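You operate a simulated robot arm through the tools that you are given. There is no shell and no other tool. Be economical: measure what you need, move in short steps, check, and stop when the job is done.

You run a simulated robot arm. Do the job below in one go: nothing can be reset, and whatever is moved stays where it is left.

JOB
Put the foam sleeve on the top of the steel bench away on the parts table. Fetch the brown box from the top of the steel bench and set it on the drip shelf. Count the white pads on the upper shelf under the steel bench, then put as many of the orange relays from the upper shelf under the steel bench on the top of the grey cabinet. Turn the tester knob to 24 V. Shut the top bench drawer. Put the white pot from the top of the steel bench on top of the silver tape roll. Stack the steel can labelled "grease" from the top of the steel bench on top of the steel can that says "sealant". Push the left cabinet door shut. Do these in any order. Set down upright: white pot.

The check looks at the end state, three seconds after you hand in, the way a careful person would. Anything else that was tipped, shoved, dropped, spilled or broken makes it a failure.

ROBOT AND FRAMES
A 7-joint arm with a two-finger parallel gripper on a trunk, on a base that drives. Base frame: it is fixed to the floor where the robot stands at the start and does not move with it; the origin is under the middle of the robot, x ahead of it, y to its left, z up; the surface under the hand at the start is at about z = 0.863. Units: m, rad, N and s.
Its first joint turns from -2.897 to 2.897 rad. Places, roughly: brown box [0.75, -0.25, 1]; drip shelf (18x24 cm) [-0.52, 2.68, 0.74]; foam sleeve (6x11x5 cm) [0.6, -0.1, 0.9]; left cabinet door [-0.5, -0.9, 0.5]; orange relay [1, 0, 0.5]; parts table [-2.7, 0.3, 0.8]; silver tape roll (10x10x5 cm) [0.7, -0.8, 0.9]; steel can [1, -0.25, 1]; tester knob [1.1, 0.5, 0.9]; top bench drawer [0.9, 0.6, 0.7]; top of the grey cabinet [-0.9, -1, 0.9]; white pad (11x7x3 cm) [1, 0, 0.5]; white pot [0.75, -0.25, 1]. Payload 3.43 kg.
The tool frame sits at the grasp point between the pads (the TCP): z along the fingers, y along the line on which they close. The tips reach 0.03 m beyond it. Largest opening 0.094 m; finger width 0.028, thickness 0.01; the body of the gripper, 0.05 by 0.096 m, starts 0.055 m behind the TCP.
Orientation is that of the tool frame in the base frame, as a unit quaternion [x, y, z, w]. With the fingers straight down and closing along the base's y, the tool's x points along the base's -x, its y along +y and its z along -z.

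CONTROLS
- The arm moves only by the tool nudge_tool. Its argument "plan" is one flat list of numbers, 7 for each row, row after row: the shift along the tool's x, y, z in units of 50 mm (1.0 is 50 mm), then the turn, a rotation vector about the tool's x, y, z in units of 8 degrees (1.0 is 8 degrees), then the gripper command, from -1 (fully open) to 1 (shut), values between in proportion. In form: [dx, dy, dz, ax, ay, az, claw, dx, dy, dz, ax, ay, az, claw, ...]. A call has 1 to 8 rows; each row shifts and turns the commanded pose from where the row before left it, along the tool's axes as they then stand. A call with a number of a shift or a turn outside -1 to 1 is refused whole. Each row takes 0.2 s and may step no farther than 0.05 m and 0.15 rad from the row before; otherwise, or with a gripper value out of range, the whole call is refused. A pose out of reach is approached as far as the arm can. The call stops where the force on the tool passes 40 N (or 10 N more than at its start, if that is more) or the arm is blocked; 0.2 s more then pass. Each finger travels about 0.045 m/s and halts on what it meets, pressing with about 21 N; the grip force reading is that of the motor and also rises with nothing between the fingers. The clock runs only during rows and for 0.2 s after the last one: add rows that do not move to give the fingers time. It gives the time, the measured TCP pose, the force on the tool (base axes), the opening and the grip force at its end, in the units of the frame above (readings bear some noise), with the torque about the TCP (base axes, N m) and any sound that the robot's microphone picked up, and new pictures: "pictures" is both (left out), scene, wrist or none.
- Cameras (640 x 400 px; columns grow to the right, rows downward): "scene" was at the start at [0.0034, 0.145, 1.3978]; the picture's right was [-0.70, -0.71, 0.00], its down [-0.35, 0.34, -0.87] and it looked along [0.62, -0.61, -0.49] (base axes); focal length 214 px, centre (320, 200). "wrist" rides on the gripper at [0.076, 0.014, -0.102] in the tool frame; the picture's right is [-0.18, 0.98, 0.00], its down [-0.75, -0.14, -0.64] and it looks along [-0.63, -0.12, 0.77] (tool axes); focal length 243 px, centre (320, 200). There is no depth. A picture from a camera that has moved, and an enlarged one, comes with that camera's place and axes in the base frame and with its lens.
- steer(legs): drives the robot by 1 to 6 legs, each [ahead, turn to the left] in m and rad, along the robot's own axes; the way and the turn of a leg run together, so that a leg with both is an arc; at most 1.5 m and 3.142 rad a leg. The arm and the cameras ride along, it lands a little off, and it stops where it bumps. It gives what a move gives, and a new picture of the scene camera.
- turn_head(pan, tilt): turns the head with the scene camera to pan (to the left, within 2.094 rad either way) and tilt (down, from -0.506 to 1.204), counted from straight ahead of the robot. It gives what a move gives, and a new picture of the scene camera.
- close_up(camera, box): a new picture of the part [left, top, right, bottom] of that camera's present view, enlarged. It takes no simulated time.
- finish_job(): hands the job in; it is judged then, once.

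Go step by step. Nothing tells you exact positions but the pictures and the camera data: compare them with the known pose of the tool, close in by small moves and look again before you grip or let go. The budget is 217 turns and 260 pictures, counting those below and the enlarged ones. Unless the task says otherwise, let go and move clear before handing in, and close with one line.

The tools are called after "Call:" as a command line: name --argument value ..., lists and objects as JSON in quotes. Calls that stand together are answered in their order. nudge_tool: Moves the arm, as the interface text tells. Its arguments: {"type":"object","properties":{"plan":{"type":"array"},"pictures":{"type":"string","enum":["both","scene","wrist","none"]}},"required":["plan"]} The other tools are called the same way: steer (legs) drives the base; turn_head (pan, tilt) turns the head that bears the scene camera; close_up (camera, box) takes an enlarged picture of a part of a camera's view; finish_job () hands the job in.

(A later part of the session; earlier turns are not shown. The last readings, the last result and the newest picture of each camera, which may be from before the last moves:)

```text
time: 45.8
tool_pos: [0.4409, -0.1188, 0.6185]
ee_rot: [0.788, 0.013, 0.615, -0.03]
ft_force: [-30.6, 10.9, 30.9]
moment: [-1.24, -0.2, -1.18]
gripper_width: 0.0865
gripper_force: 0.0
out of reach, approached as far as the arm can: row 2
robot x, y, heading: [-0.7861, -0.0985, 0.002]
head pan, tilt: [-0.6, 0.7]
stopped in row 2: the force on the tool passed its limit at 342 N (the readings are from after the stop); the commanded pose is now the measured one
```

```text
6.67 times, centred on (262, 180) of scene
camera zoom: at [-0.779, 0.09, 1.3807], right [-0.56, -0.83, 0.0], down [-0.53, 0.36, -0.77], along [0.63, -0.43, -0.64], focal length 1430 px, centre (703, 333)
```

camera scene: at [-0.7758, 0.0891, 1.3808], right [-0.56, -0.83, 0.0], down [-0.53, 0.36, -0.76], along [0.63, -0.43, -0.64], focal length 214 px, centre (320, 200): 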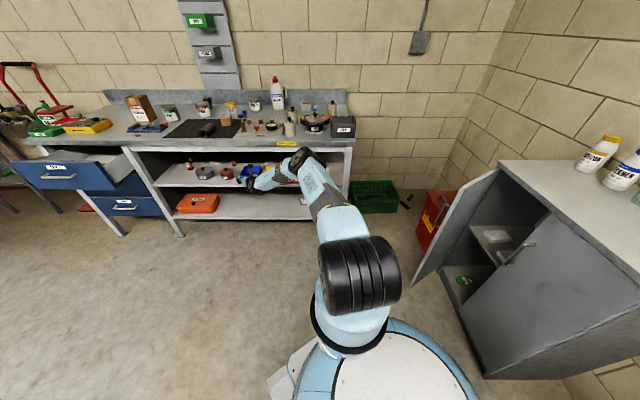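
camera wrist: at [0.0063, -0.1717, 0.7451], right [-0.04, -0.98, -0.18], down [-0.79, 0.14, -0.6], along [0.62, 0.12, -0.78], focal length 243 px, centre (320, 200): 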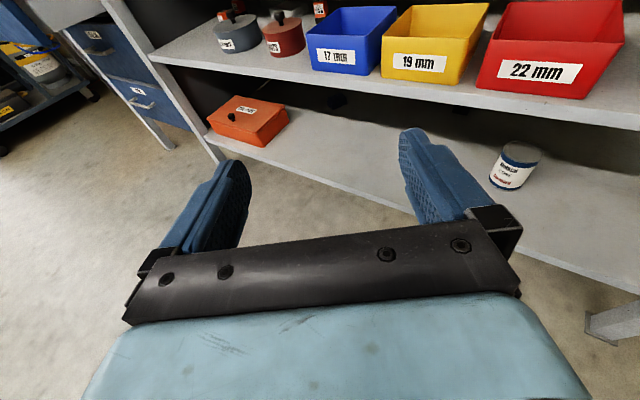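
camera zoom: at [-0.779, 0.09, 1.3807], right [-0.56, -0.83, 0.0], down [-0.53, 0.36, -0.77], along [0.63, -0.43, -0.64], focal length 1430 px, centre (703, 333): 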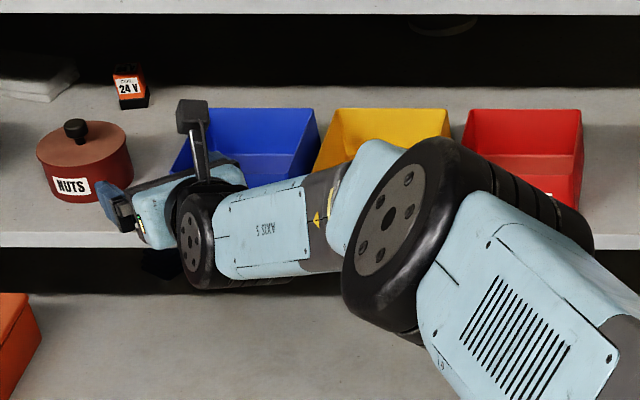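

Call:
nudge_tool --plan '[0.3, 0, -0.9, 0, 0, 0, -1, 0.4, 0, -0.8, 0, 0, 0, -1, 0.4, 0, -0.8, 0, 0, 0, -1]' --pictures "wrist"

Call:
close_up --camera "scene" --box '[215, 150, 310, 210]'

```text
time: 46.6
tool_pos: [0.3836, -0.1249, 0.6535]
ee_rot: [0.79, 0.012, 0.612, -0.03]
ft_force: [0.5, -0.3, -0.1]
moment: [0.0, 0.02, 0.0]
gripper_width: 0.094
gripper_force: 0.0
out of reach, approached as far as the arm can: row 2, 3
robot x, y, heading: [-0.7888, -0.098, 0.005]
head pan, tilt: [-0.6, 0.7]
camera wrist: at [0.3048, -0.1481, 0.753], right [0.01, -0.98, -0.21], down [-0.82, 0.11, -0.56], along [0.58, 0.18, -0.8], focal length 243 px, centre (320, 200)
```

wrist: 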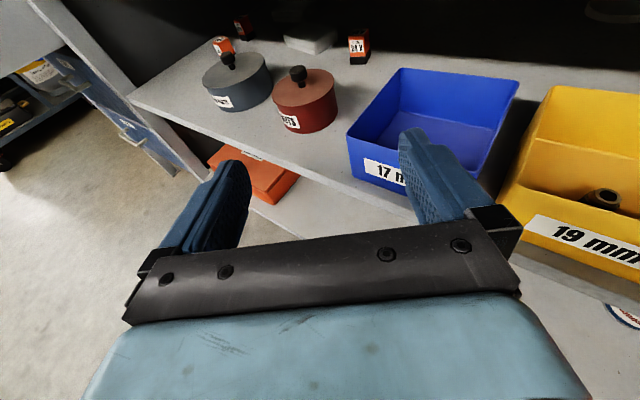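

```text
6.67 times, centred on (262, 180) of scene
camera zoom: at [-0.7756, 0.0894, 1.3808], right [-0.56, -0.83, 0.0], down [-0.53, 0.36, -0.76], along [0.63, -0.43, -0.64], focal length 1430 px, centre (703, 333)
```

zoom: 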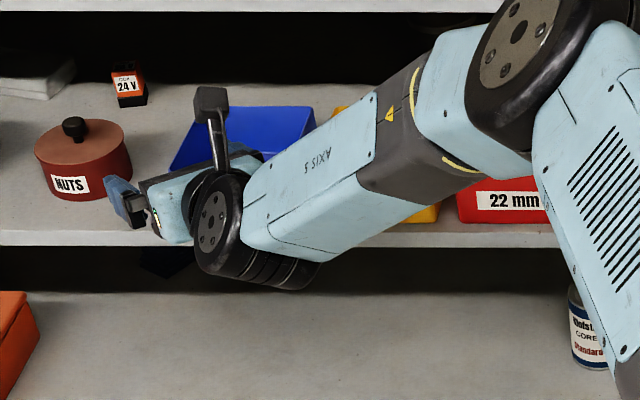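

The bin looks in place. I'll level the hand (5° down), lift slightly, then drive the straight arm in under the rim above the bin.

Call:
nudge_tool --plan '[0, 0, -0.5, -0.215, 0.59, -0.08, -1, 0, 0.25, -0.3, -0.215, 0.59, -0.08, -1, -0.1, 0.25, 0, 0, 0, 0, -1]' --pictures "none"

Call:
close_up --camera "scene" --box '[180, 120, 400, 260]'

```text
time: 47.4
tool_pos: [0.3438, -0.1506, 0.6565]
ee_rot: [0.738, 0.0, 0.675, 0.0]
ft_force: [-0.2, 0.0, -0.2]
moment: [0.0, -0.01, 0.01]
gripper_width: 0.0942
gripper_force: 0.0
robot x, y, heading: [-0.7851, -0.0985, 0.01]
head pan, tilt: [-0.6, 0.7]
```

```text
2.86 times, centred on (290, 190) of scene
camera zoom: at [-0.7755, 0.0894, 1.3808], right [-0.56, -0.83, 0.0], down [-0.53, 0.36, -0.76], along [0.63, -0.43, -0.64], focal length 613 px, centre (406, 229)
```

zoom: 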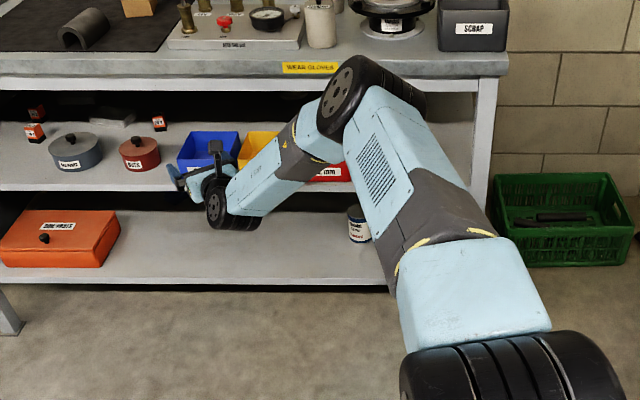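

Call:
steer --legs '[[-0.25, 0]]'

Call:
nudge_tool --plan '[-0.3, 0, 0.7, 0, -0.6, 0, -1, -0.2, 0, 0.7, 0, -0.6, 0, -1, 0, 0, 0.5, 0, 0, 0, -1, 0, 0, 0.5, 0, 0, 0, -1]' --pictures "none"

Call:
close_up --camera "scene" --box '[180, 120, 400, 260]'

```text
time: 49.2
tool_pos: [0.0914, -0.1471, 0.6547]
ee_rot: [0.738, 0.001, 0.675, -0.002]
ft_force: [-0.2, -0.3, -1.0]
moment: [-0.01, -0.03, 0.01]
gripper_width: 0.0941
gripper_force: 0.0
robot x, y, heading: [-1.0378, -0.0988, 0.007]
head pan, tilt: [-0.6, 0.7]
camera scene: at [-1.0304, 0.0878, 1.3808], right [-0.56, -0.83, 0.0], down [-0.54, 0.36, -0.76], along [0.63, -0.43, -0.64], focal length 214 px, centre (320, 200)
```

scene: 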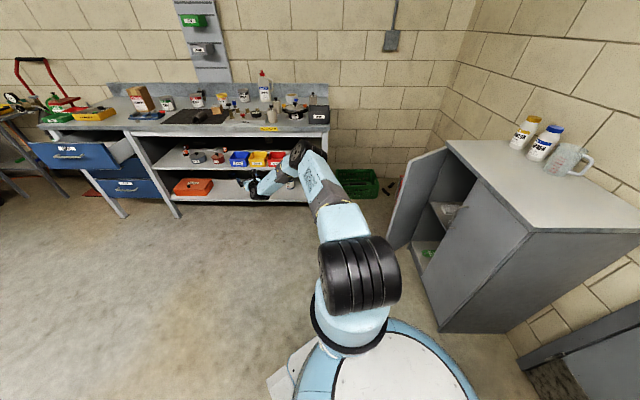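

```text
time: 50.2
tool_pos: [0.2006, -0.1476, 0.6132]
ee_rot: [0.792, 0.001, 0.611, -0.001]
ft_force: [0.3, -0.8, 1.7]
moment: [0.02, 0.08, 0.06]
gripper_width: 0.094
gripper_force: 0.1
out of reach, approached as far as the arm can: row 4
robot x, y, heading: [-1.0396, -0.1009, 0.008]
head pan, tilt: [-0.6, 0.7]
```

```text
2.86 times, centred on (290, 190) of scene
camera zoom: at [-1.0306, 0.0877, 1.3808], right [-0.56, -0.83, 0.0], down [-0.53, 0.36, -0.76], along [0.63, -0.43, -0.64], focal length 613 px, centre (406, 229)
```

zoom: 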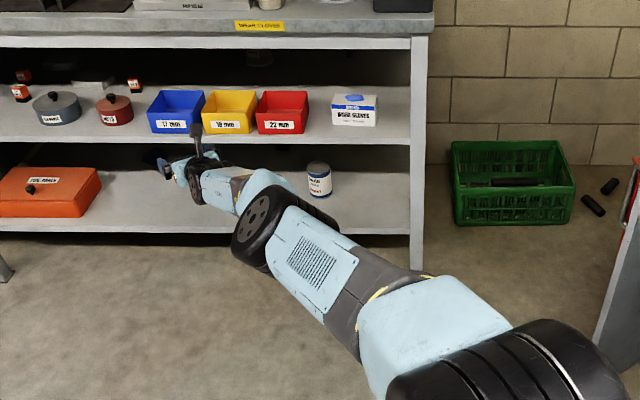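

The bench stands rotated about 31° to my frame, so I was approaching obliquely. I'll fold the arm, and drive to face the bench squarely in front of the 240 V relay.

Call:
nudge_tool --plan '[0.3, 0, -0.9, 0, 0, 0, -1, 0.3, 0, -0.9, 0, 0, 0, -1, 0, 0, -1, 0, 0, 0, -1, 0, 0, -1, 0, 0, 0, -1, 0, 0, -1, 0, 0, 0, -1, 0, 0, -1, 0, 0, 0, -1, 0, 0, -1, 0, 0, 0, -1, 0, 0, -1, 0, 0, 0, -1]' --pictures "none"

Call:
steer --legs '[[0, 0.69], [1.22, 0], [0, -1.235]]'

```text
time: 52.0
tool_pos: [0.073, -0.1798, 0.7527]
ee_rot: [0.79, 0.031, 0.611, -0.02]
ft_force: [0.0, -6.0, 2.2]
moment: [0.12, 0.08, 0.48]
gripper_width: 0.0941
gripper_force: 0.1
out of reach, approached as far as the arm can: row 2, 3, 4, 5, 6, 7, 8
robot x, y, heading: [-1.0416, -0.0987, 0.006]
head pan, tilt: [-0.6, 0.7]
```

```text
time: 53.5
tool_pos: [0.0612, 0.1253, 0.7732]
ee_rot: [0.77, 0.144, 0.612, -0.11]
ft_force: [0.6, 1.7, 0.5]
moment: [-0.04, 0.05, -0.07]
gripper_width: 0.094
gripper_force: 0.1
robot x, y, heading: [-1.0323, -0.1208, 0.285]
head pan, tilt: [-0.6, 0.7]
stopped in leg 1: the robot was blocked; the commanded pose is now the measured one
camera scene: at [-1.0768, 0.0621, 1.3806], right [-0.31, -0.95, 0.0], down [-0.61, 0.2, -0.76], along [0.73, -0.24, -0.64], focal length 214 px, centre (320, 200)
```

scene: 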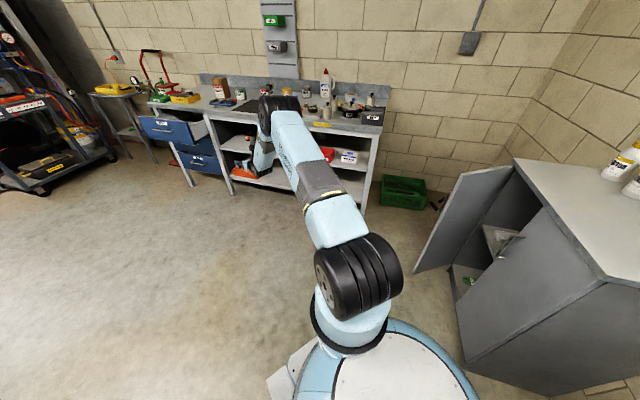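

Call:
turn_head --pan -2.09 --tilt 0.9

Call:
turn_head --pan 2.09 --tilt 0.7

```text
time: 55.1
tool_pos: [0.0613, 0.1263, 0.7752]
ee_rot: [0.769, 0.145, 0.612, -0.112]
ft_force: [-0.1, -0.5, 0.3]
moment: [-0.04, 0.03, 0.0]
gripper_width: 0.094
gripper_force: 0.2
robot x, y, heading: [-1.0336, -0.1225, 0.283]
head pan, tilt: [-2.089, 0.901]
camera scene: at [-1.1746, 0.0143, 1.3647], right [-0.97, 0.23, 0.0], down [0.18, 0.76, -0.62], along [-0.14, -0.6, -0.78], focal length 214 px, centre (320, 200)
```

scene: 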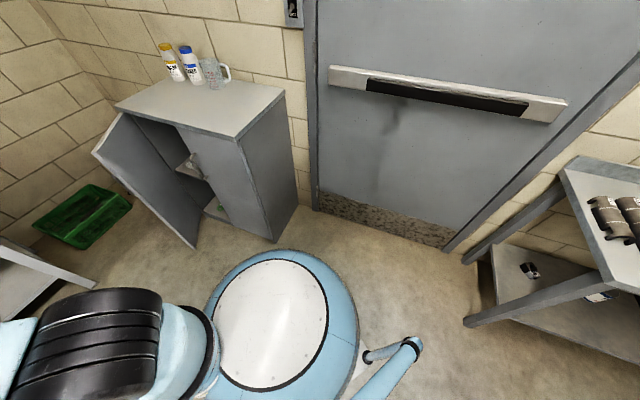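

```text
time: 58.5
tool_pos: [0.0625, 0.1281, 0.7733]
ee_rot: [0.77, 0.144, 0.612, -0.111]
ft_force: [-0.5, -0.4, -0.2]
moment: [0.02, 0.01, -0.02]
gripper_width: 0.0937
gripper_force: 0.1
robot x, y, heading: [-1.0344, -0.1235, 0.279]
head pan, tilt: [2.089, 0.7]
camera scene: at [-1.2183, 0.1467, 1.3809], right [0.69, 0.72, 0.0], down [0.46, -0.45, -0.77], along [-0.55, 0.53, -0.64], focal length 214 px, centre (320, 200)
```

scene: 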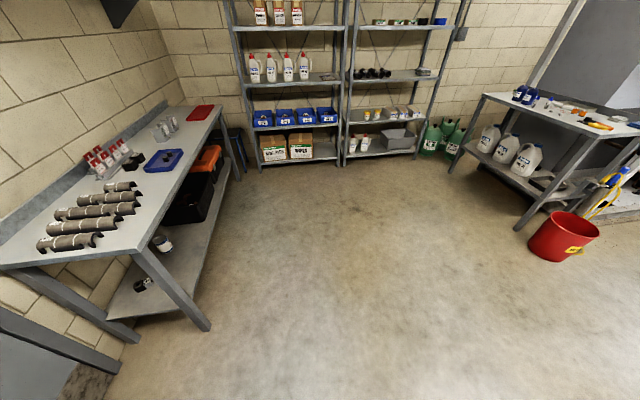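

Nothing seems to block the base; the arm got into an awkward stretch. I'll retract it lower and check.

Call:
nudge_tool --plan '[-0.4, 0, -0.6, 0, 0, 0, -1, -0.4, 0, -0.6, 0, 0, 0, -1, -0.4, 0, -0.8, 0, 0, 0, -1, -0.4, 0, -0.8, 0, 0, 0, -1]' --pictures "none"

Call:
turn_head --pan -0.5 --tilt 0.7

```text
time: 59.5
tool_pos: [-0.0826, 0.0703, 0.7277]
ee_rot: [0.77, 0.145, 0.612, -0.111]
ft_force: [-0.7, 0.3, 0.2]
moment: [-0.02, 0.0, 0.02]
gripper_width: 0.0943
gripper_force: 0.0
robot x, y, heading: [-1.0353, -0.1212, 0.282]
head pan, tilt: [2.089, 0.7]
```

```text
time: 61.8
tool_pos: [-0.0831, 0.0716, 0.7274]
ee_rot: [0.77, 0.144, 0.612, -0.111]
ft_force: [0.6, 0.7, 0.0]
moment: [0.0, -0.01, 0.03]
gripper_width: 0.094
gripper_force: 0.1
robot x, y, heading: [-1.0309, -0.1175, 0.282]
head pan, tilt: [-0.499, 0.7]
camera scene: at [-1.0742, 0.0697, 1.3808], right [-0.21, -0.98, 0.0], down [-0.63, 0.14, -0.76], along [0.75, -0.16, -0.64], focal length 214 px, centre (320, 200)
```

scene: 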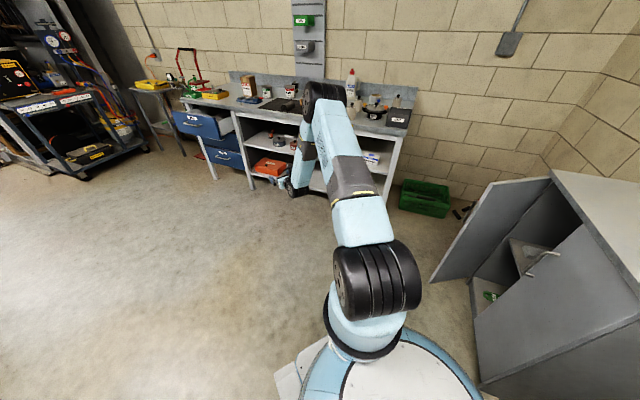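

Call:
nudge_tool --plan '[-0.4, 0, -0.8, 0, 0, 0, -1, -0.4, 0, -0.8, 0, 0, 0, -1, -0.4, 0, -0.8, 0, 0, 0, -1, -0.4, 0, -0.8, 0, 0, 0, -1, -0.4, 0, -0.8, 0, 0, 0, -1, -0.4, 0, -0.8, 0, 0, 0, -1]' --pictures "none"

Call:
steer --legs '[[0, 0.42], [1.2, 0], [0, -1.235]]'

```text
time: 63.2
tool_pos: [-0.3271, -0.0221, 0.6657]
ee_rot: [0.77, 0.145, 0.612, -0.111]
ft_force: [-0.4, 0.4, 0.1]
moment: [0.0, 0.0, 0.01]
gripper_width: 0.094
gripper_force: 0.0
robot x, y, heading: [-1.0365, -0.1244, 0.287]
head pan, tilt: [-0.499, 0.7]
```

```text
time: 73.7
tool_pos: [0.4733, 0.2421, 0.6683]
ee_rot: [0.77, -0.136, 0.613, 0.112]
ft_force: [0.1, 0.6, -0.5]
moment: [0.02, 0.03, 0.0]
gripper_width: 0.0937
gripper_force: 0.0
robot x, y, heading: [-0.0915, 0.7106, -0.478]
head pan, tilt: [-0.499, 0.7]
stopped in leg 3: the robot was blocked; the commanded pose is now the measured one
camera scene: at [0.0126, 0.8787, 1.3808], right [-0.83, -0.56, 0.0], down [-0.36, 0.53, -0.76], along [0.43, -0.63, -0.64], focal length 214 px, centre (320, 200)
```

scene: 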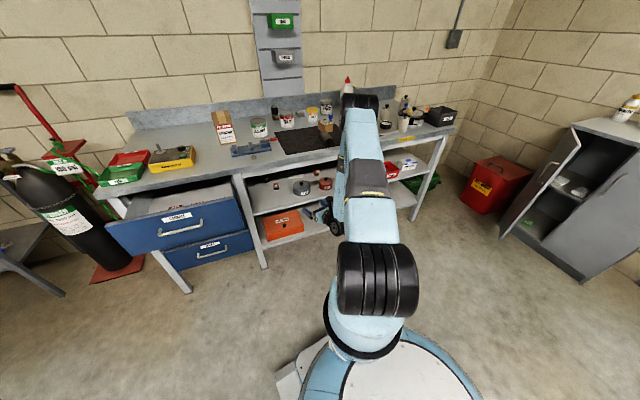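

Facing the bench now. I'll align the hand with the bench normal, shift left toward the 240 V relay and look.

Call:
nudge_tool --plan '[0, 0, 0, -0.635, 0.18, 0.15, -1, 0, 0, 0, -0.635, 0.18, 0.15, -1, -0.4, -0.85, 0, 0, 0, 0, -1, -0.4, -0.85, 0, 0, 0, 0, -1, -0.4, -0.85, 0, 0, 0, 0, -1]' --pictures "wrist"

```text
time: 74.9
tool_pos: [0.5319, 0.3557, 0.6072]
ee_rot: [0.739, -0.202, 0.619, 0.169]
ft_force: [-1.5, -0.3, 0.0]
moment: [0.0, 0.02, 0.02]
gripper_width: 0.0939
gripper_force: 0.1
robot x, y, heading: [-0.0876, 0.7114, -0.476]
head pan, tilt: [-0.499, 0.7]
camera wrist: at [0.4488, 0.3879, 0.7], right [-0.53, -0.83, -0.18], down [-0.58, 0.51, -0.63], along [0.61, -0.23, -0.76], focal length 243 px, centre (320, 200)
```

wrist: 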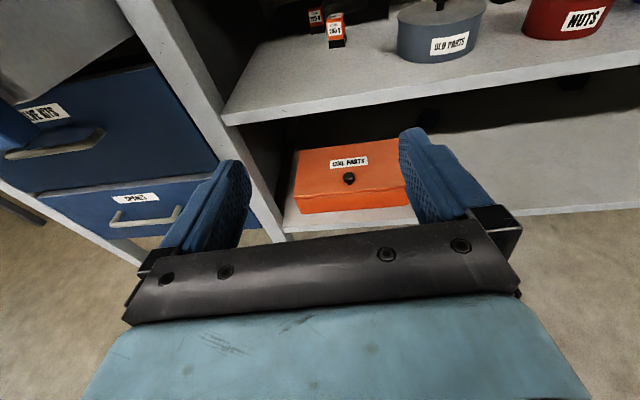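

Call:
nudge_tool --plan '[0, 0, 0, -0.6, 0, 0, -1, 0.05, 0, 1, 0, 0, 0, -1, 0.05, 0, 1, 0, 0, 0, -1, 0.05, 0, 1, 0, 0, 0, -1, 0.05, 0, 1, 0, 0, 0, -1, 0.05, 0, 0.9, 0, 0, 0, -1]' --pictures "both"

```text
time: 76.3
tool_pos: [0.7285, 0.2144, 0.578]
ee_rot: [0.732, -0.229, 0.61, 0.2]
ft_force: [0.6, -0.2, 0.1]
moment: [-0.03, 0.02, -0.02]
gripper_width: 0.0942
gripper_force: 0.0
robot x, y, heading: [-0.091, 0.7124, -0.478]
head pan, tilt: [-0.499, 0.7]
camera scene: at [0.0125, 0.8787, 1.3808], right [-0.83, -0.56, 0.0], down [-0.36, 0.53, -0.76], along [0.43, -0.63, -0.64], focal length 214 px, centre (320, 200)
camera wrist: at [0.6497, 0.2534, 0.671], right [-0.6, -0.78, -0.17], down [-0.55, 0.55, -0.63], along [0.59, -0.29, -0.76], focal length 243 px, centre (320, 200)
```

scene: 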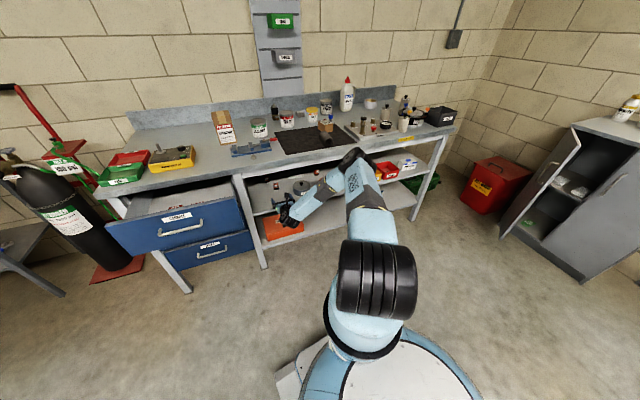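
wrist: 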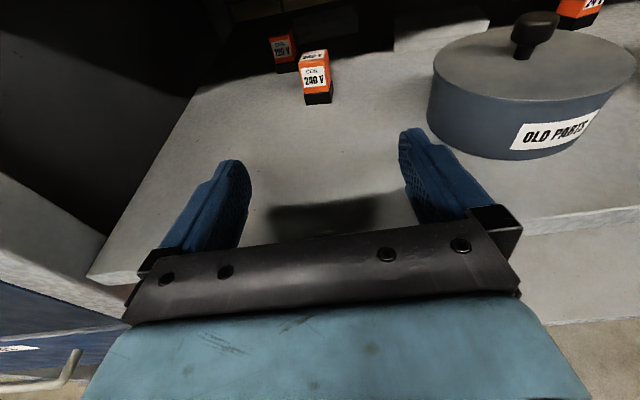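

Call:
nudge_tool --plan '[0, -0.03, 1, 0, 0, 0, -1, 0, -0.03, 1, 0, 0, 0, -1, 0, -0.03, 1, 0, 0, 0, -1, 0, -0.03, 0.8, 0, 0, 0, -1, 0, 0, 0.5, 0, 0, 0, -1]' --pictures "both"

```text
time: 76.8
tool_pos: [0.7755, 0.1834, 0.5681]
ee_rot: [0.733, -0.228, 0.609, 0.198]
ft_force: [-58.0, 22.4, 45.4]
moment: [3.0, 4.0, 1.97]
gripper_width: 0.0941
gripper_force: 0.1
robot x, y, heading: [-0.0878, 0.7105, -0.471]
head pan, tilt: [-0.499, 0.7]
stopped in row 2: the force on the tool passed its limit at 232 N (the readings are from after the stop); the commanded pose is now the measured one
camera scene: at [0.0088, 0.8806, 1.3808], right [-0.83, -0.56, 0.0], down [-0.36, 0.53, -0.77], along [0.43, -0.63, -0.64], focal length 214 px, centre (320, 200)
camera wrist: at [0.6969, 0.2223, 0.6615], right [-0.6, -0.79, -0.17], down [-0.55, 0.55, -0.63], along [0.58, -0.28, -0.76], focal length 243 px, centre (320, 200)
```

scene: 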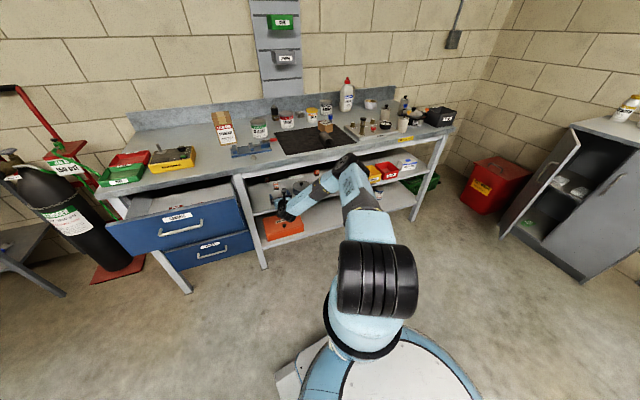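
wrist: 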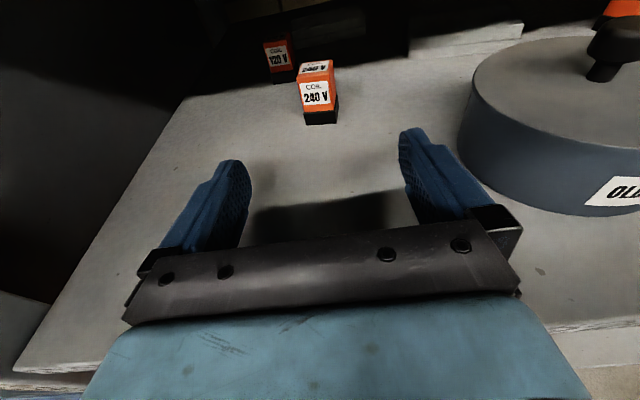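

Call:
close_up --camera "scene" --box '[230, 130, 420, 250]'

```text
3.33 times, centred on (325, 190) of scene
camera zoom: at [0.0088, 0.8806, 1.3808], right [-0.83, -0.56, 0.0], down [-0.36, 0.53, -0.77], along [0.43, -0.63, -0.64], focal length 715 px, centre (303, 233)
```

zoom: 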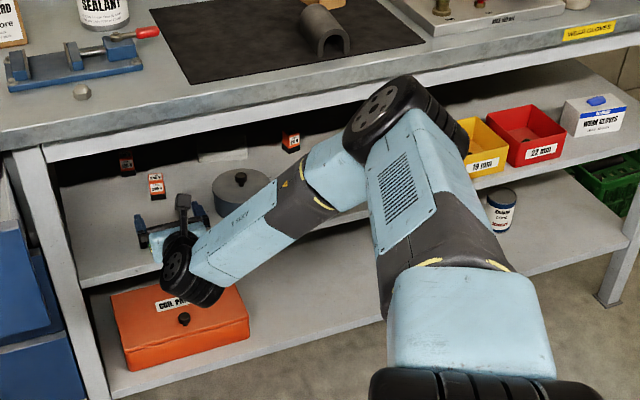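

The wrist joint below the hand bumps the shelf edge. I'll back out and use a steep, downward-pointing hand instead (about 65° down), which keeps the wrist joint between shelf and rim.

Call:
nudge_tool --plan '[0.2, 0, -0.9, 0, 0, 0, -1, 0, 0, -1, 0, 0, 0, -1, 0, 0, -1, 0, 0, 0, -1, 0, 0, -1, 0, 0, 0, -1, 0, 0, -1, 0, 0, 0, -1]' --pictures "none"

Call:
nudge_tool --plan '[0, 0, 0, 0, -1, 0, -1, 0, 0, 0, 0, -1, 0, -1, 0, 0, 0, 0, -1, 0, -1, 0, 0, 0, 0, -1, 0, -1, 0, 0, 0, 0, -1, 0, -1, 0, 0, 0, 0, -1, 0, -1, 0, 0, 0, 0, -0.9, 0, -1]' --pictures "both"

```text
time: 78.0
tool_pos: [0.5825, 0.319, 0.6211]
ee_rot: [0.734, -0.23, 0.607, 0.2]
ft_force: [0.8, 0.0, -0.2]
moment: [0.03, 0.01, 0.02]
gripper_width: 0.0941
gripper_force: 0.1
robot x, y, heading: [-0.091, 0.7145, -0.476]
head pan, tilt: [-0.499, 0.7]
```

```text
time: 79.6
tool_pos: [0.5833, 0.3208, 0.6181]
ee_rot: [0.775, -0.242, 0.554, 0.183]
ft_force: [0.7, -0.5, -0.1]
moment: [-0.01, -0.04, -0.02]
gripper_width: 0.0942
gripper_force: 0.0
out of reach, approached as far as the arm can: row 2, 3, 4, 5, 6, 7
robot x, y, heading: [-0.0914, 0.7134, -0.477]
head pan, tilt: [-0.499, 0.7]
camera scene: at [0.0125, 0.8787, 1.3808], right [-0.83, -0.56, 0.0], down [-0.36, 0.53, -0.76], along [0.43, -0.63, -0.64], focal length 214 px, centre (320, 200)
camera wrist: at [0.5162, 0.3507, 0.7242], right [-0.62, -0.77, -0.16], down [-0.62, 0.6, -0.51], along [0.49, -0.22, -0.84], focal length 243 px, centre (320, 200)
```

scene: 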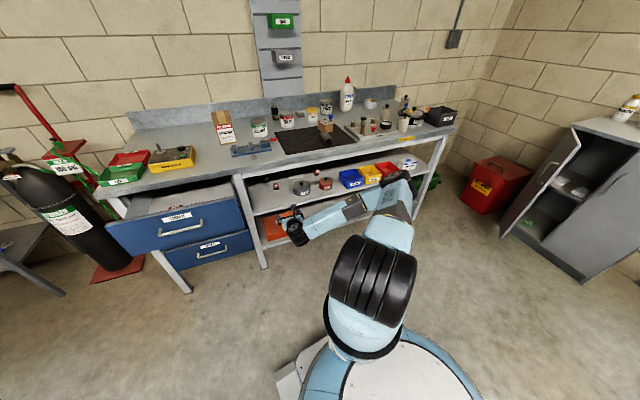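
wrist: 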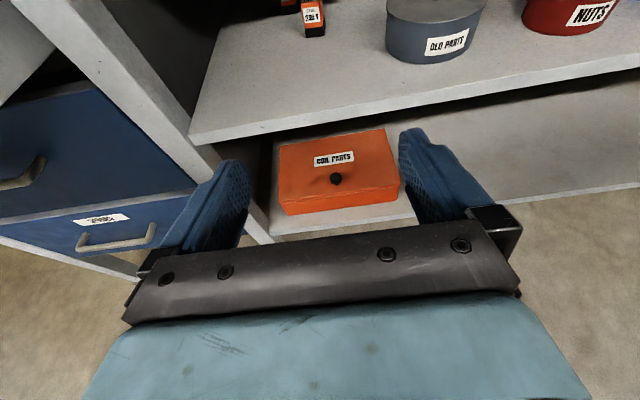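

Call:
nudge_tool --plan '[0.5, 0, -0.8, 0, 0, 0, -1, 0.5, 0, -0.8, 0, 0, 0, -1, 0.5, 0, -0.8, 0, 0, 0, -1, 0.5, 0, -0.8, 0, 0, 0, -1, 0, 0, 0, 0, -1, 0, -1, 0, 0, 0, 0, -1, 0, -1, 0, 0, 0, 0, -1, 0, -1]' --pictures "scene"

```text
time: 81.2
tool_pos: [0.4737, 0.386, 0.7411]
ee_rot: [0.774, -0.242, 0.556, 0.185]
ft_force: [-0.6, -0.8, -1.1]
moment: [0.03, 0.01, -0.01]
gripper_width: 0.0938
gripper_force: 0.0
out of reach, approached as far as the arm can: row 3, 4, 5, 6, 7
robot x, y, heading: [-0.0887, 0.7108, -0.481]
head pan, tilt: [-0.499, 0.7]
camera scene: at [0.0123, 0.8788, 1.3808], right [-0.83, -0.56, 0.0], down [-0.36, 0.53, -0.76], along [0.43, -0.63, -0.64], focal length 214 px, centre (320, 200)
```

scene: 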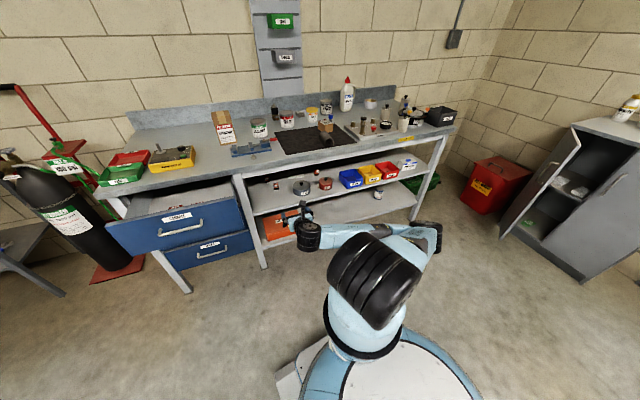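

The arm is in an awkward low-elbow posture with a joint limit. I'll undo the roll flip (camera back on the robot's side) which should free it.

Call:
nudge_tool --plan '[0, 0, 0, 0, 0, -1, -1, 0, 0, 0, 0, 0, -1, -1, 0, 0, 0, 0, 0, -1, -1, 0, 0, 0, 0, 0, -1, -1, 0, 0, 0, 0, 0, -1, -1, 0, 0, 0, 0, 0, -1, -1, 0, 0, 0, 0, 0, -1, -1, 0, 0, 0, 0, 0, -1, -1]' --pictures "none"

Call:
nudge_tool --plan '[0, 0, 0, 0, 0, -1, -1, 0, 0, 0, 0, 0, -1, -1, 0, 0, 0, 0, 0, -1, -1, 0, 0, 0, 0, 0, -1, -1, 0, 0, 0, 0, 0, -1, -1, 0, 0, 0, 0, 0, -1, -1, 0, 0, 0, 0, 0, -1, -1, 0, 0, 0, 0, 0, -1, -1]' --pictures "none"

Call:
nudge_tool --plan '[0, 0, 0, 0, 0, -1, -1, 0, 0, 0, 0, 0, -1, -1, 0, 0, 0, 0, 0, -1, -1, 0, 0, 0, 0, 0, -1, -1, 0, 0, 0, 0, 0, -1, -1, 0, 0, 0, 0, 0, -1, -1, 0, 0, 0, 0, 0, -0.5, -1]' --pictures "scene"

```text
time: 83.0
tool_pos: [0.4756, 0.3833, 0.7375]
ee_rot: [0.784, 0.205, 0.372, 0.453]
ft_force: [1.3, 0.5, 0.0]
moment: [0.04, -0.02, 0.01]
gripper_width: 0.094
gripper_force: 0.0
robot x, y, heading: [-0.0888, 0.7123, -0.476]
head pan, tilt: [-0.499, 0.7]
```

```text
time: 84.8
tool_pos: [0.4303, 0.3744, 0.6953]
ee_rot: [0.555, 0.588, 0.081, 0.583]
ft_force: [-0.9, 0.2, 0.0]
moment: [0.02, -0.02, 0.01]
gripper_width: 0.0939
gripper_force: 0.0
out of reach, approached as far as the arm can: row 3, 4, 5, 6, 7, 8
robot x, y, heading: [-0.0908, 0.7143, -0.475]
head pan, tilt: [-0.499, 0.7]
```

```text
time: 86.4
tool_pos: [0.3343, 0.2894, 0.6925]
ee_rot: [0.24, 0.774, -0.182, 0.557]
ft_force: [-0.2, -1.4, -0.4]
moment: [-0.03, 0.0, -0.01]
gripper_width: 0.094
gripper_force: 0.0
out of reach, approached as far as the arm can: row 1, 2, 3, 4, 5, 6, 7
robot x, y, heading: [-0.0887, 0.7138, -0.473]
head pan, tilt: [-0.499, 0.7]
camera scene: at [0.0125, 0.8787, 1.3808], right [-0.83, -0.56, 0.0], down [-0.36, 0.53, -0.76], along [0.43, -0.63, -0.64], focal length 214 px, centre (320, 200)
```

scene: 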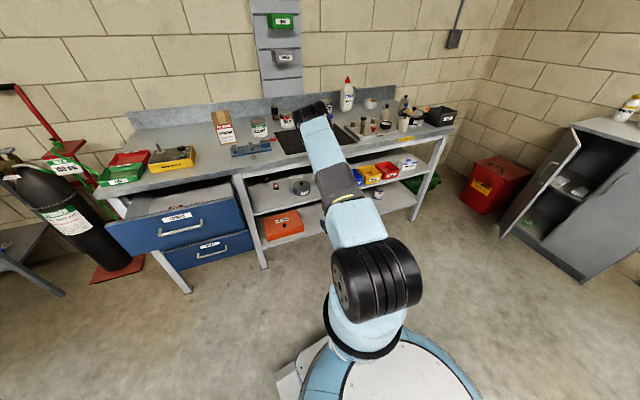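

Elbow is up again. Now pitch the hand to about 65° down.

Call:
nudge_tool --plan '[0, 0, 0, 0, 0.96, 0, -1, 0, 0.5, 0, 0, 0.96, 0, -1, 0, 0.5, 0, 0, 0.96, 0, -1, 0, 0.5, 0, 0, 0.96, 0, -1, 0, 0.5, 0, 0, 0.96, 0, -1, 0, 0.5, 0, 0, 0.96, 0, -1, 0, 0.9, 0, 0, 0, 0, -1]' --pictures "both"

```text
time: 88.0
tool_pos: [0.4244, 0.4103, 0.6669]
ee_rot: [0.297, 0.929, -0.076, 0.207]
ft_force: [-0.9, -0.4, 0.5]
moment: [0.02, 0.02, 0.04]
gripper_width: 0.094
gripper_force: 0.0
out of reach, approached as far as the arm can: row 1, 2, 3
robot x, y, heading: [-0.0874, 0.71, -0.478]
head pan, tilt: [-0.499, 0.7]
camera scene: at [0.0127, 0.8783, 1.3808], right [-0.83, -0.56, 0.0], down [-0.36, 0.53, -0.76], along [0.43, -0.63, -0.64], focal length 214 px, centre (320, 200)
camera wrist: at [0.3417, 0.4868, 0.7262], right [0.71, 0.7, 0.06], down [0.26, -0.34, 0.91], along [0.66, -0.63, -0.42], focal length 243 px, centre (320, 200)
```

scene: 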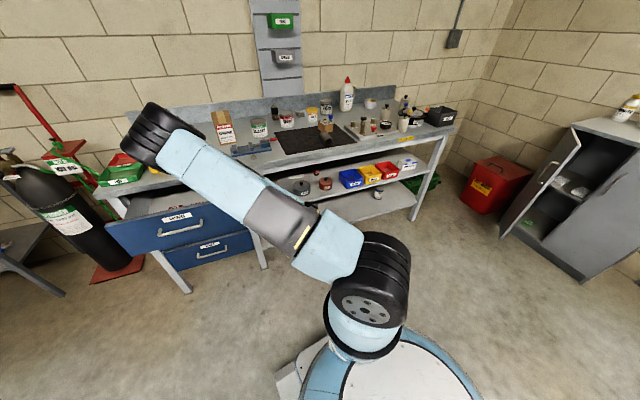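
wrist: 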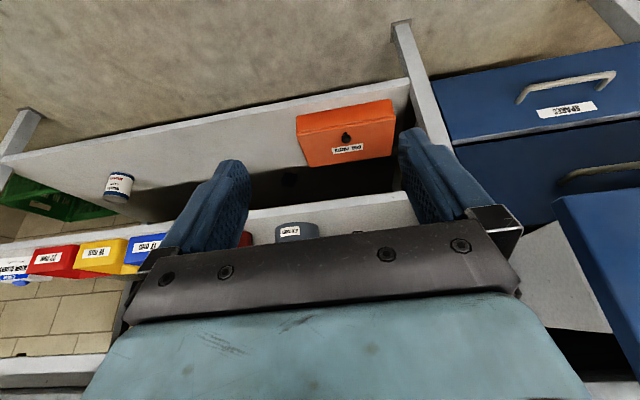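

Elbow swung to the left side, clear of things. The hand is now at 65° down. I'll extend carefully toward the shelf.

Call:
nudge_tool --plan '[-0.774, 0.06, 0.6, 0, 0, 0, -1, -0.774, 0.06, 0.6, 0, 0, 0, -1, -0.774, 0.06, 0.6, 0, 0, 0, -1, -0.774, 0.06, 0.6, 0, 0, 0, -1]' --pictures "scene"

```text
time: 89.0
tool_pos: [0.5892, 0.3056, 0.6248]
ee_rot: [0.295, 0.929, -0.077, 0.209]
ft_force: [-0.8, -0.5, 0.1]
moment: [0.0, 0.03, 0.0]
gripper_width: 0.0941
gripper_force: 0.1
robot x, y, heading: [-0.0857, 0.7166, -0.479]
head pan, tilt: [-0.499, 0.7]
camera scene: at [0.0124, 0.879, 1.3808], right [-0.83, -0.56, 0.0], down [-0.36, 0.53, -0.76], along [0.43, -0.63, -0.64], focal length 214 px, centre (320, 200)
```

scene: 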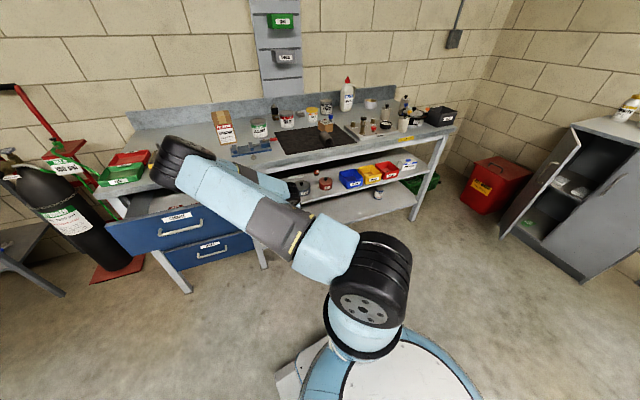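

Call:
steer --legs '[[-0.06, 0]]'

Call:
nudge_tool --plan '[-0.774, 0.06, 0.6, 0, 0, 0, -1, -0.774, 0.06, 0.6, 0, 0, 0, -1, -0.774, 0.06, 0.6, 0, 0, 0, -1, -0.774, 0.06, 0.6, 0, 0, 0, -1]' --pictures "both"

```text
time: 90.0
tool_pos: [0.5342, 0.3347, 0.6252]
ee_rot: [0.295, 0.929, -0.077, 0.208]
ft_force: [0.0, 0.0, 0.0]
moment: [-0.02, -0.03, 0.01]
gripper_width: 0.0941
gripper_force: 0.1
robot x, y, heading: [-0.1468, 0.7386, -0.473]
head pan, tilt: [-0.499, 0.7]
camera scene: at [-0.0423, 0.907, 1.3808], right [-0.83, -0.56, 0.0], down [-0.36, 0.53, -0.76], along [0.43, -0.63, -0.64], focal length 214 px, centre (320, 200)
```

scene: 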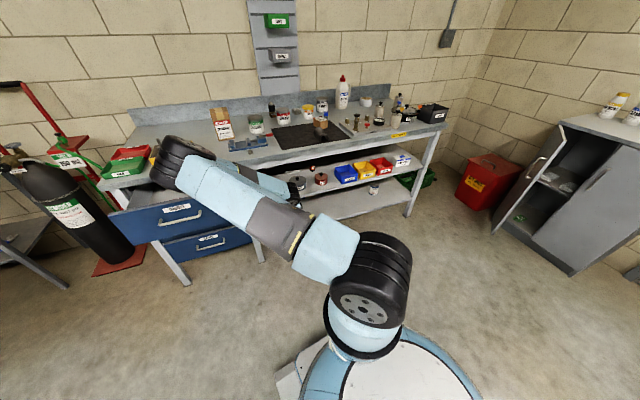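

```text
time: 91.0
tool_pos: [0.6985, 0.2332, 0.5827]
ee_rot: [0.296, 0.929, -0.077, 0.209]
ft_force: [0.2, -0.2, -0.8]
moment: [0.01, 0.03, -0.03]
gripper_width: 0.0938
gripper_force: 0.0
robot x, y, heading: [-0.1431, 0.7404, -0.476]
head pan, tilt: [-0.499, 0.7]
camera scene: at [-0.0424, 0.9071, 1.3808], right [-0.83, -0.56, 0.0], down [-0.36, 0.53, -0.76], along [0.43, -0.63, -0.64], focal length 214 px, centre (320, 200)
camera wrist: at [0.6162, 0.3103, 0.641], right [0.71, 0.7, 0.06], down [0.25, -0.33, 0.91], along [0.66, -0.63, -0.42], focal length 243 px, centre (320, 200)
```

scene: 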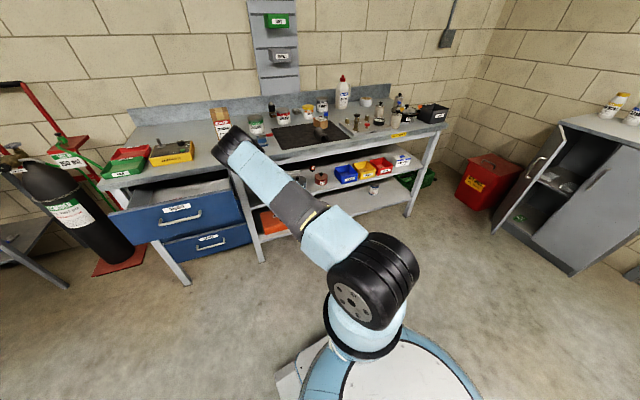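
wrist: 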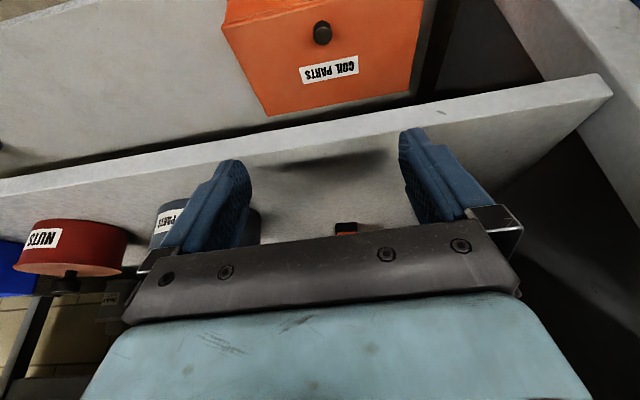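

Call:
nudge_tool --plan '[-0.8, 0.04, 0.52, 0, 0, 0, -1, -0.8, 0.04, 0.52, 0, 0, 0, -1, -0.8, 0.04, 0.5, 0, 0, 0, -1]' --pictures "scene"

Call:
close_up --camera "scene" --box '[200, 100, 400, 250]'

```text
time: 91.8
tool_pos: [0.7575, 0.1819, 0.5676]
ee_rot: [0.32, 0.924, -0.068, 0.197]
ft_force: [47.5, 116.2, 232.0]
moment: [1.3, 0.57, -0.89]
gripper_width: 0.0942
gripper_force: 0.0
robot x, y, heading: [-0.1507, 0.7476, -0.476]
head pan, tilt: [-0.499, 0.7]
stopped in row 3: the force on the tool passed its limit at 182 N (the readings are from after the stop); the commanded pose is now the measured one
camera scene: at [-0.1047, 0.9386, 1.3869], right [-0.83, -0.56, -0.02], down [-0.33, 0.52, -0.79], along [0.46, -0.65, -0.61], focal length 214 px, centre (320, 200)
```

scene: 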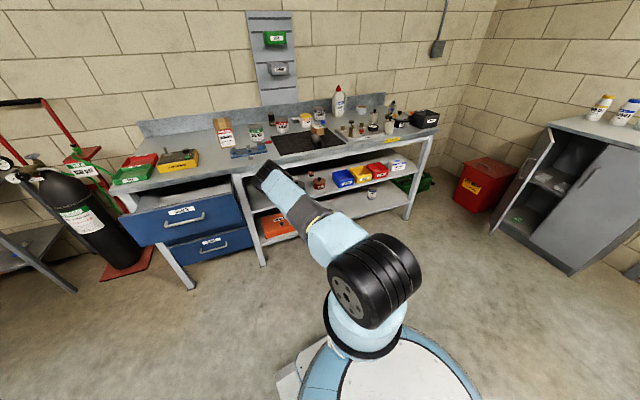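

```text
2.67 times, centred on (300, 175) of scene
camera zoom: at [-0.1047, 0.9386, 1.3869], right [-0.83, -0.56, -0.02], down [-0.33, 0.52, -0.79], along [0.46, -0.65, -0.61], focal length 572 px, centre (373, 267)
```

zoom: 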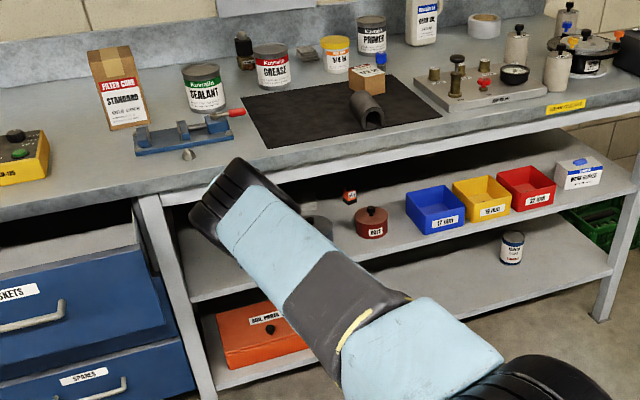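

The elbow leans on the bench edge when the arm is bent. I'll back the base off, stretch the arm straight in free space, and then drive the straight arm in.

Call:
steer --legs '[[-0.4, 0]]'

Call:
close_up --camera "scene" --box '[100, 60, 460, 285]'

```text
time: 92.4
tool_pos: [0.7442, 0.177, 0.5704]
ee_rot: [0.335, 0.921, -0.091, 0.177]
ft_force: [186.4, 148.6, 306.7]
moment: [16.89, -16.0, -0.54]
gripper_width: 0.0949
gripper_force: 0.1
robot x, y, heading: [-0.1473, 0.7537, -0.432]
head pan, tilt: [-0.499, 0.7]
stopped in leg 1: the force on the tool passed its limit at 310 N (the readings are from after the stop); the commanded pose is now the measured one
camera scene: at [-0.1498, 0.9764, 1.393], right [-0.8, -0.6, -0.04], down [-0.33, 0.49, -0.81], along [0.5, -0.64, -0.59], focal length 214 px, centre (320, 200)
```

scene: 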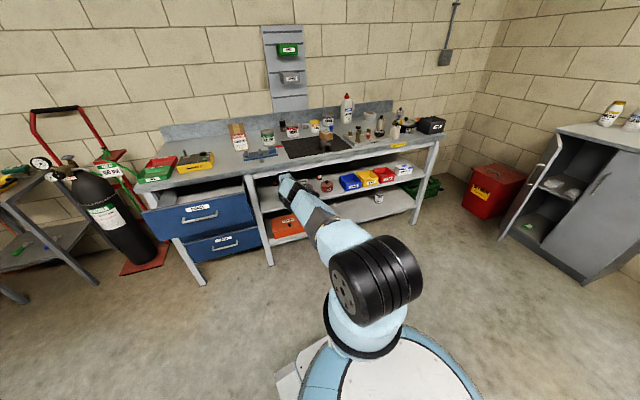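

```text
1.78 times, centred on (280, 172) of scene
camera zoom: at [-0.1498, 0.9764, 1.393], right [-0.8, -0.6, -0.04], down [-0.33, 0.49, -0.81], along [0.5, -0.64, -0.59], focal length 381 px, centre (391, 249)
```

zoom: 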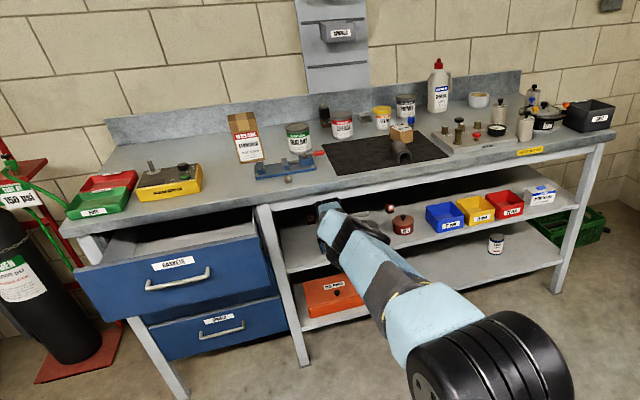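

Call:
close_up --camera "wrist" --box '[0, 0, 640, 399]'

Call:
close_up --camera "scene" --box '[245, 155, 345, 235]'

```text
1.00 times, centred on (320, 200) of wrist (not enlarged: the box is as wide or as high as the picture)
camera zoom: at [0.672, 0.2606, 0.6341], right [0.77, 0.64, 0.02], down [0.27, -0.36, 0.89], along [0.58, -0.68, -0.45], focal length 243 px, centre (320, 200)
```

zoom: 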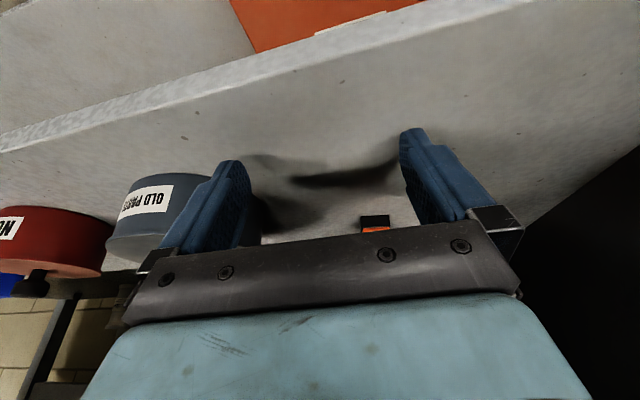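

```text
5.00 times, centred on (295, 195) of scene
camera zoom: at [-0.1498, 0.9764, 1.393], right [-0.8, -0.6, -0.04], down [-0.33, 0.49, -0.81], along [0.5, -0.64, -0.59], focal length 1072 px, centre (445, 225)
```

zoom: 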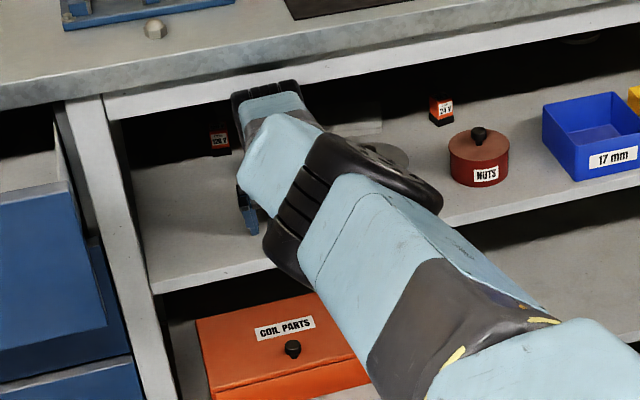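

The wrist joint is wedged under the bench rim. I'll flatten the hand's pitch to lower the wrist and then back out.

Call:
nudge_tool --plan '[0, 0, 0, 0, -0.4, 0, -1, 0, 0, 0, 0, -0.4, 0, -1, 0, 0, 0, 0, -0.4, 0, -1, 0, 0, 0, 0, -0.4, 0, -1]' --pictures "none"

Call:
close_up --camera "scene" --box '[235, 145, 345, 235]'

```text
time: 92.7
tool_pos: [0.7436, 0.1782, 0.5697]
ee_rot: [0.35, 0.913, -0.096, 0.187]
ft_force: [61.7, 55.6, 290.9]
moment: [12.84, -12.17, 3.59]
gripper_width: 0.0942
gripper_force: 0.2
robot x, y, heading: [-0.1376, 0.7583, -0.407]
head pan, tilt: [-0.499, 0.7]
stopped in row 1: the force on the tool passed its limit at 433 N (the readings are from after the stop); the commanded pose is now the measured one
```

```text
4.44 times, centred on (290, 190) of scene
camera zoom: at [-0.1564, 0.9807, 1.3949], right [-0.78, -0.62, -0.04], down [-0.34, 0.48, -0.81], along [0.52, -0.62, -0.58], focal length 953 px, centre (453, 244)
```

zoom: 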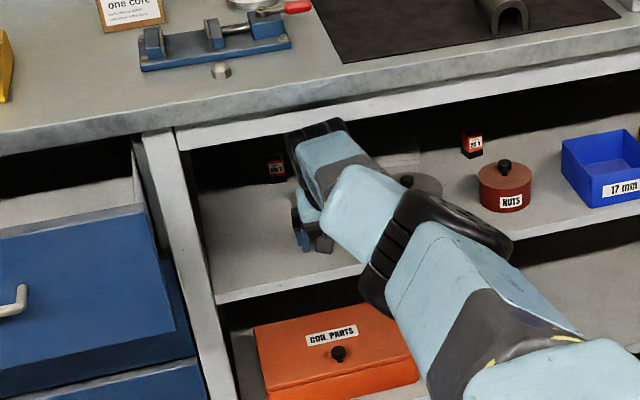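

Call:
nudge_tool --plan '[0.46, 0, -0.42, 0, 0, 0, -1, 0.46, 0, -0.42, 0, 0, 0, -1, 0.46, 0, -0.42, 0, 0, 0, -1, 0.46, 0, -0.42, 0, 0, 0, -1]' --pictures "scene"

```text
time: 93.0
tool_pos: [0.7981, 0.2155, 0.5688]
ee_rot: [0.287, 0.928, -0.072, 0.229]
ft_force: [-100.1, 62.6, 196.3]
moment: [9.6, -2.09, 3.61]
gripper_width: 0.092
gripper_force: 0.1
robot x, y, heading: [-0.1501, 0.7583, -0.418]
head pan, tilt: [-0.499, 0.7]
stopped in row 1: the force on the tool passed its limit at 683 N (the readings are from after the stop); the commanded pose is now the measured one
camera scene: at [-0.1409, 0.967, 1.3924], right [-0.79, -0.61, -0.03], down [-0.34, 0.49, -0.8], along [0.5, -0.62, -0.6], focal length 214 px, centre (320, 200)
```

scene: 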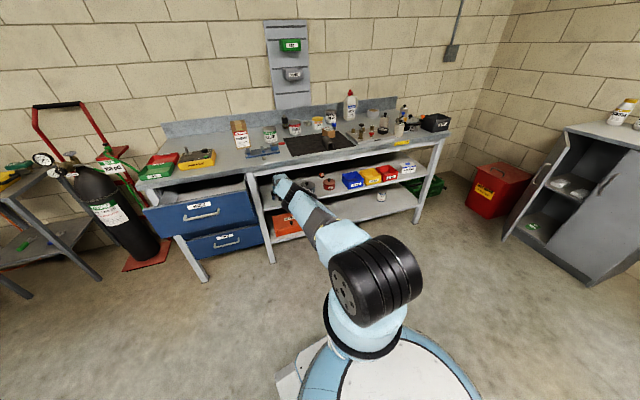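

Call:
steer --legs '[[-0.15, 0]]'

Call:
close_up --camera "wrist" --box '[0, 0, 640, 399]'

```text
time: 93.6
tool_pos: [0.866, 0.2627, 0.569]
ee_rot: [0.246, 0.924, -0.056, 0.287]
ft_force: [-15.0, -1.6, 276.1]
moment: [-12.5, 5.82, -4.28]
gripper_width: 0.0943
gripper_force: 0.2
robot x, y, heading: [-0.1496, 0.7615, -0.439]
head pan, tilt: [-0.499, 0.7]
stopped in leg 1: the force on the tool passed its limit at 322 N (the readings are from after the stop); the commanded pose is now the measured one
camera scene: at [-0.1155, 0.9509, 1.3879], right [-0.81, -0.59, -0.02], down [-0.35, 0.51, -0.79], along [0.48, -0.63, -0.61], focal length 214 px, centre (320, 200)
```

scene: 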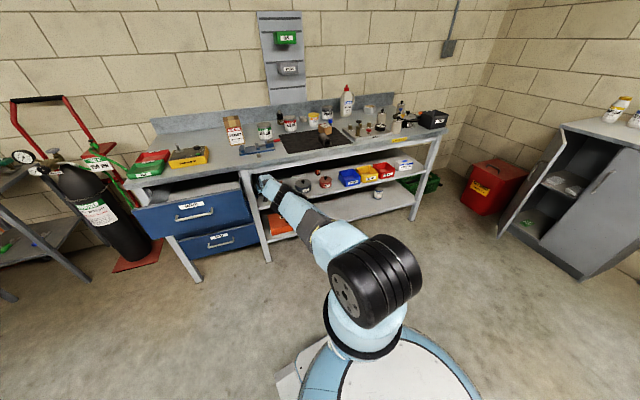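

```text
1.00 times, centred on (320, 200) of wrist (not enlarged: the box is as wide or as high as the picture)
camera zoom: at [0.7676, 0.3324, 0.6118], right [0.61, 0.78, 0.14], down [0.15, -0.28, 0.95], along [0.78, -0.56, -0.29], focal length 243 px, centre (320, 200)
```

zoom: 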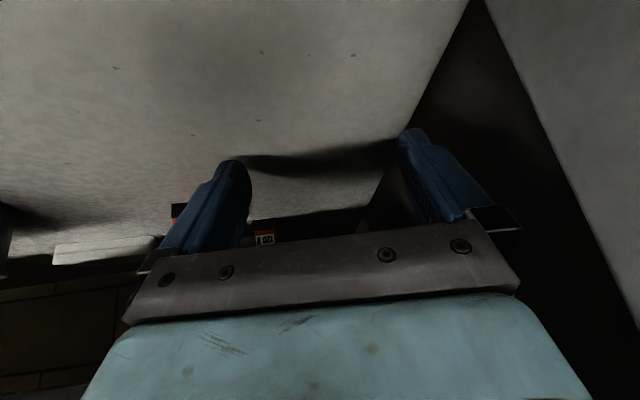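

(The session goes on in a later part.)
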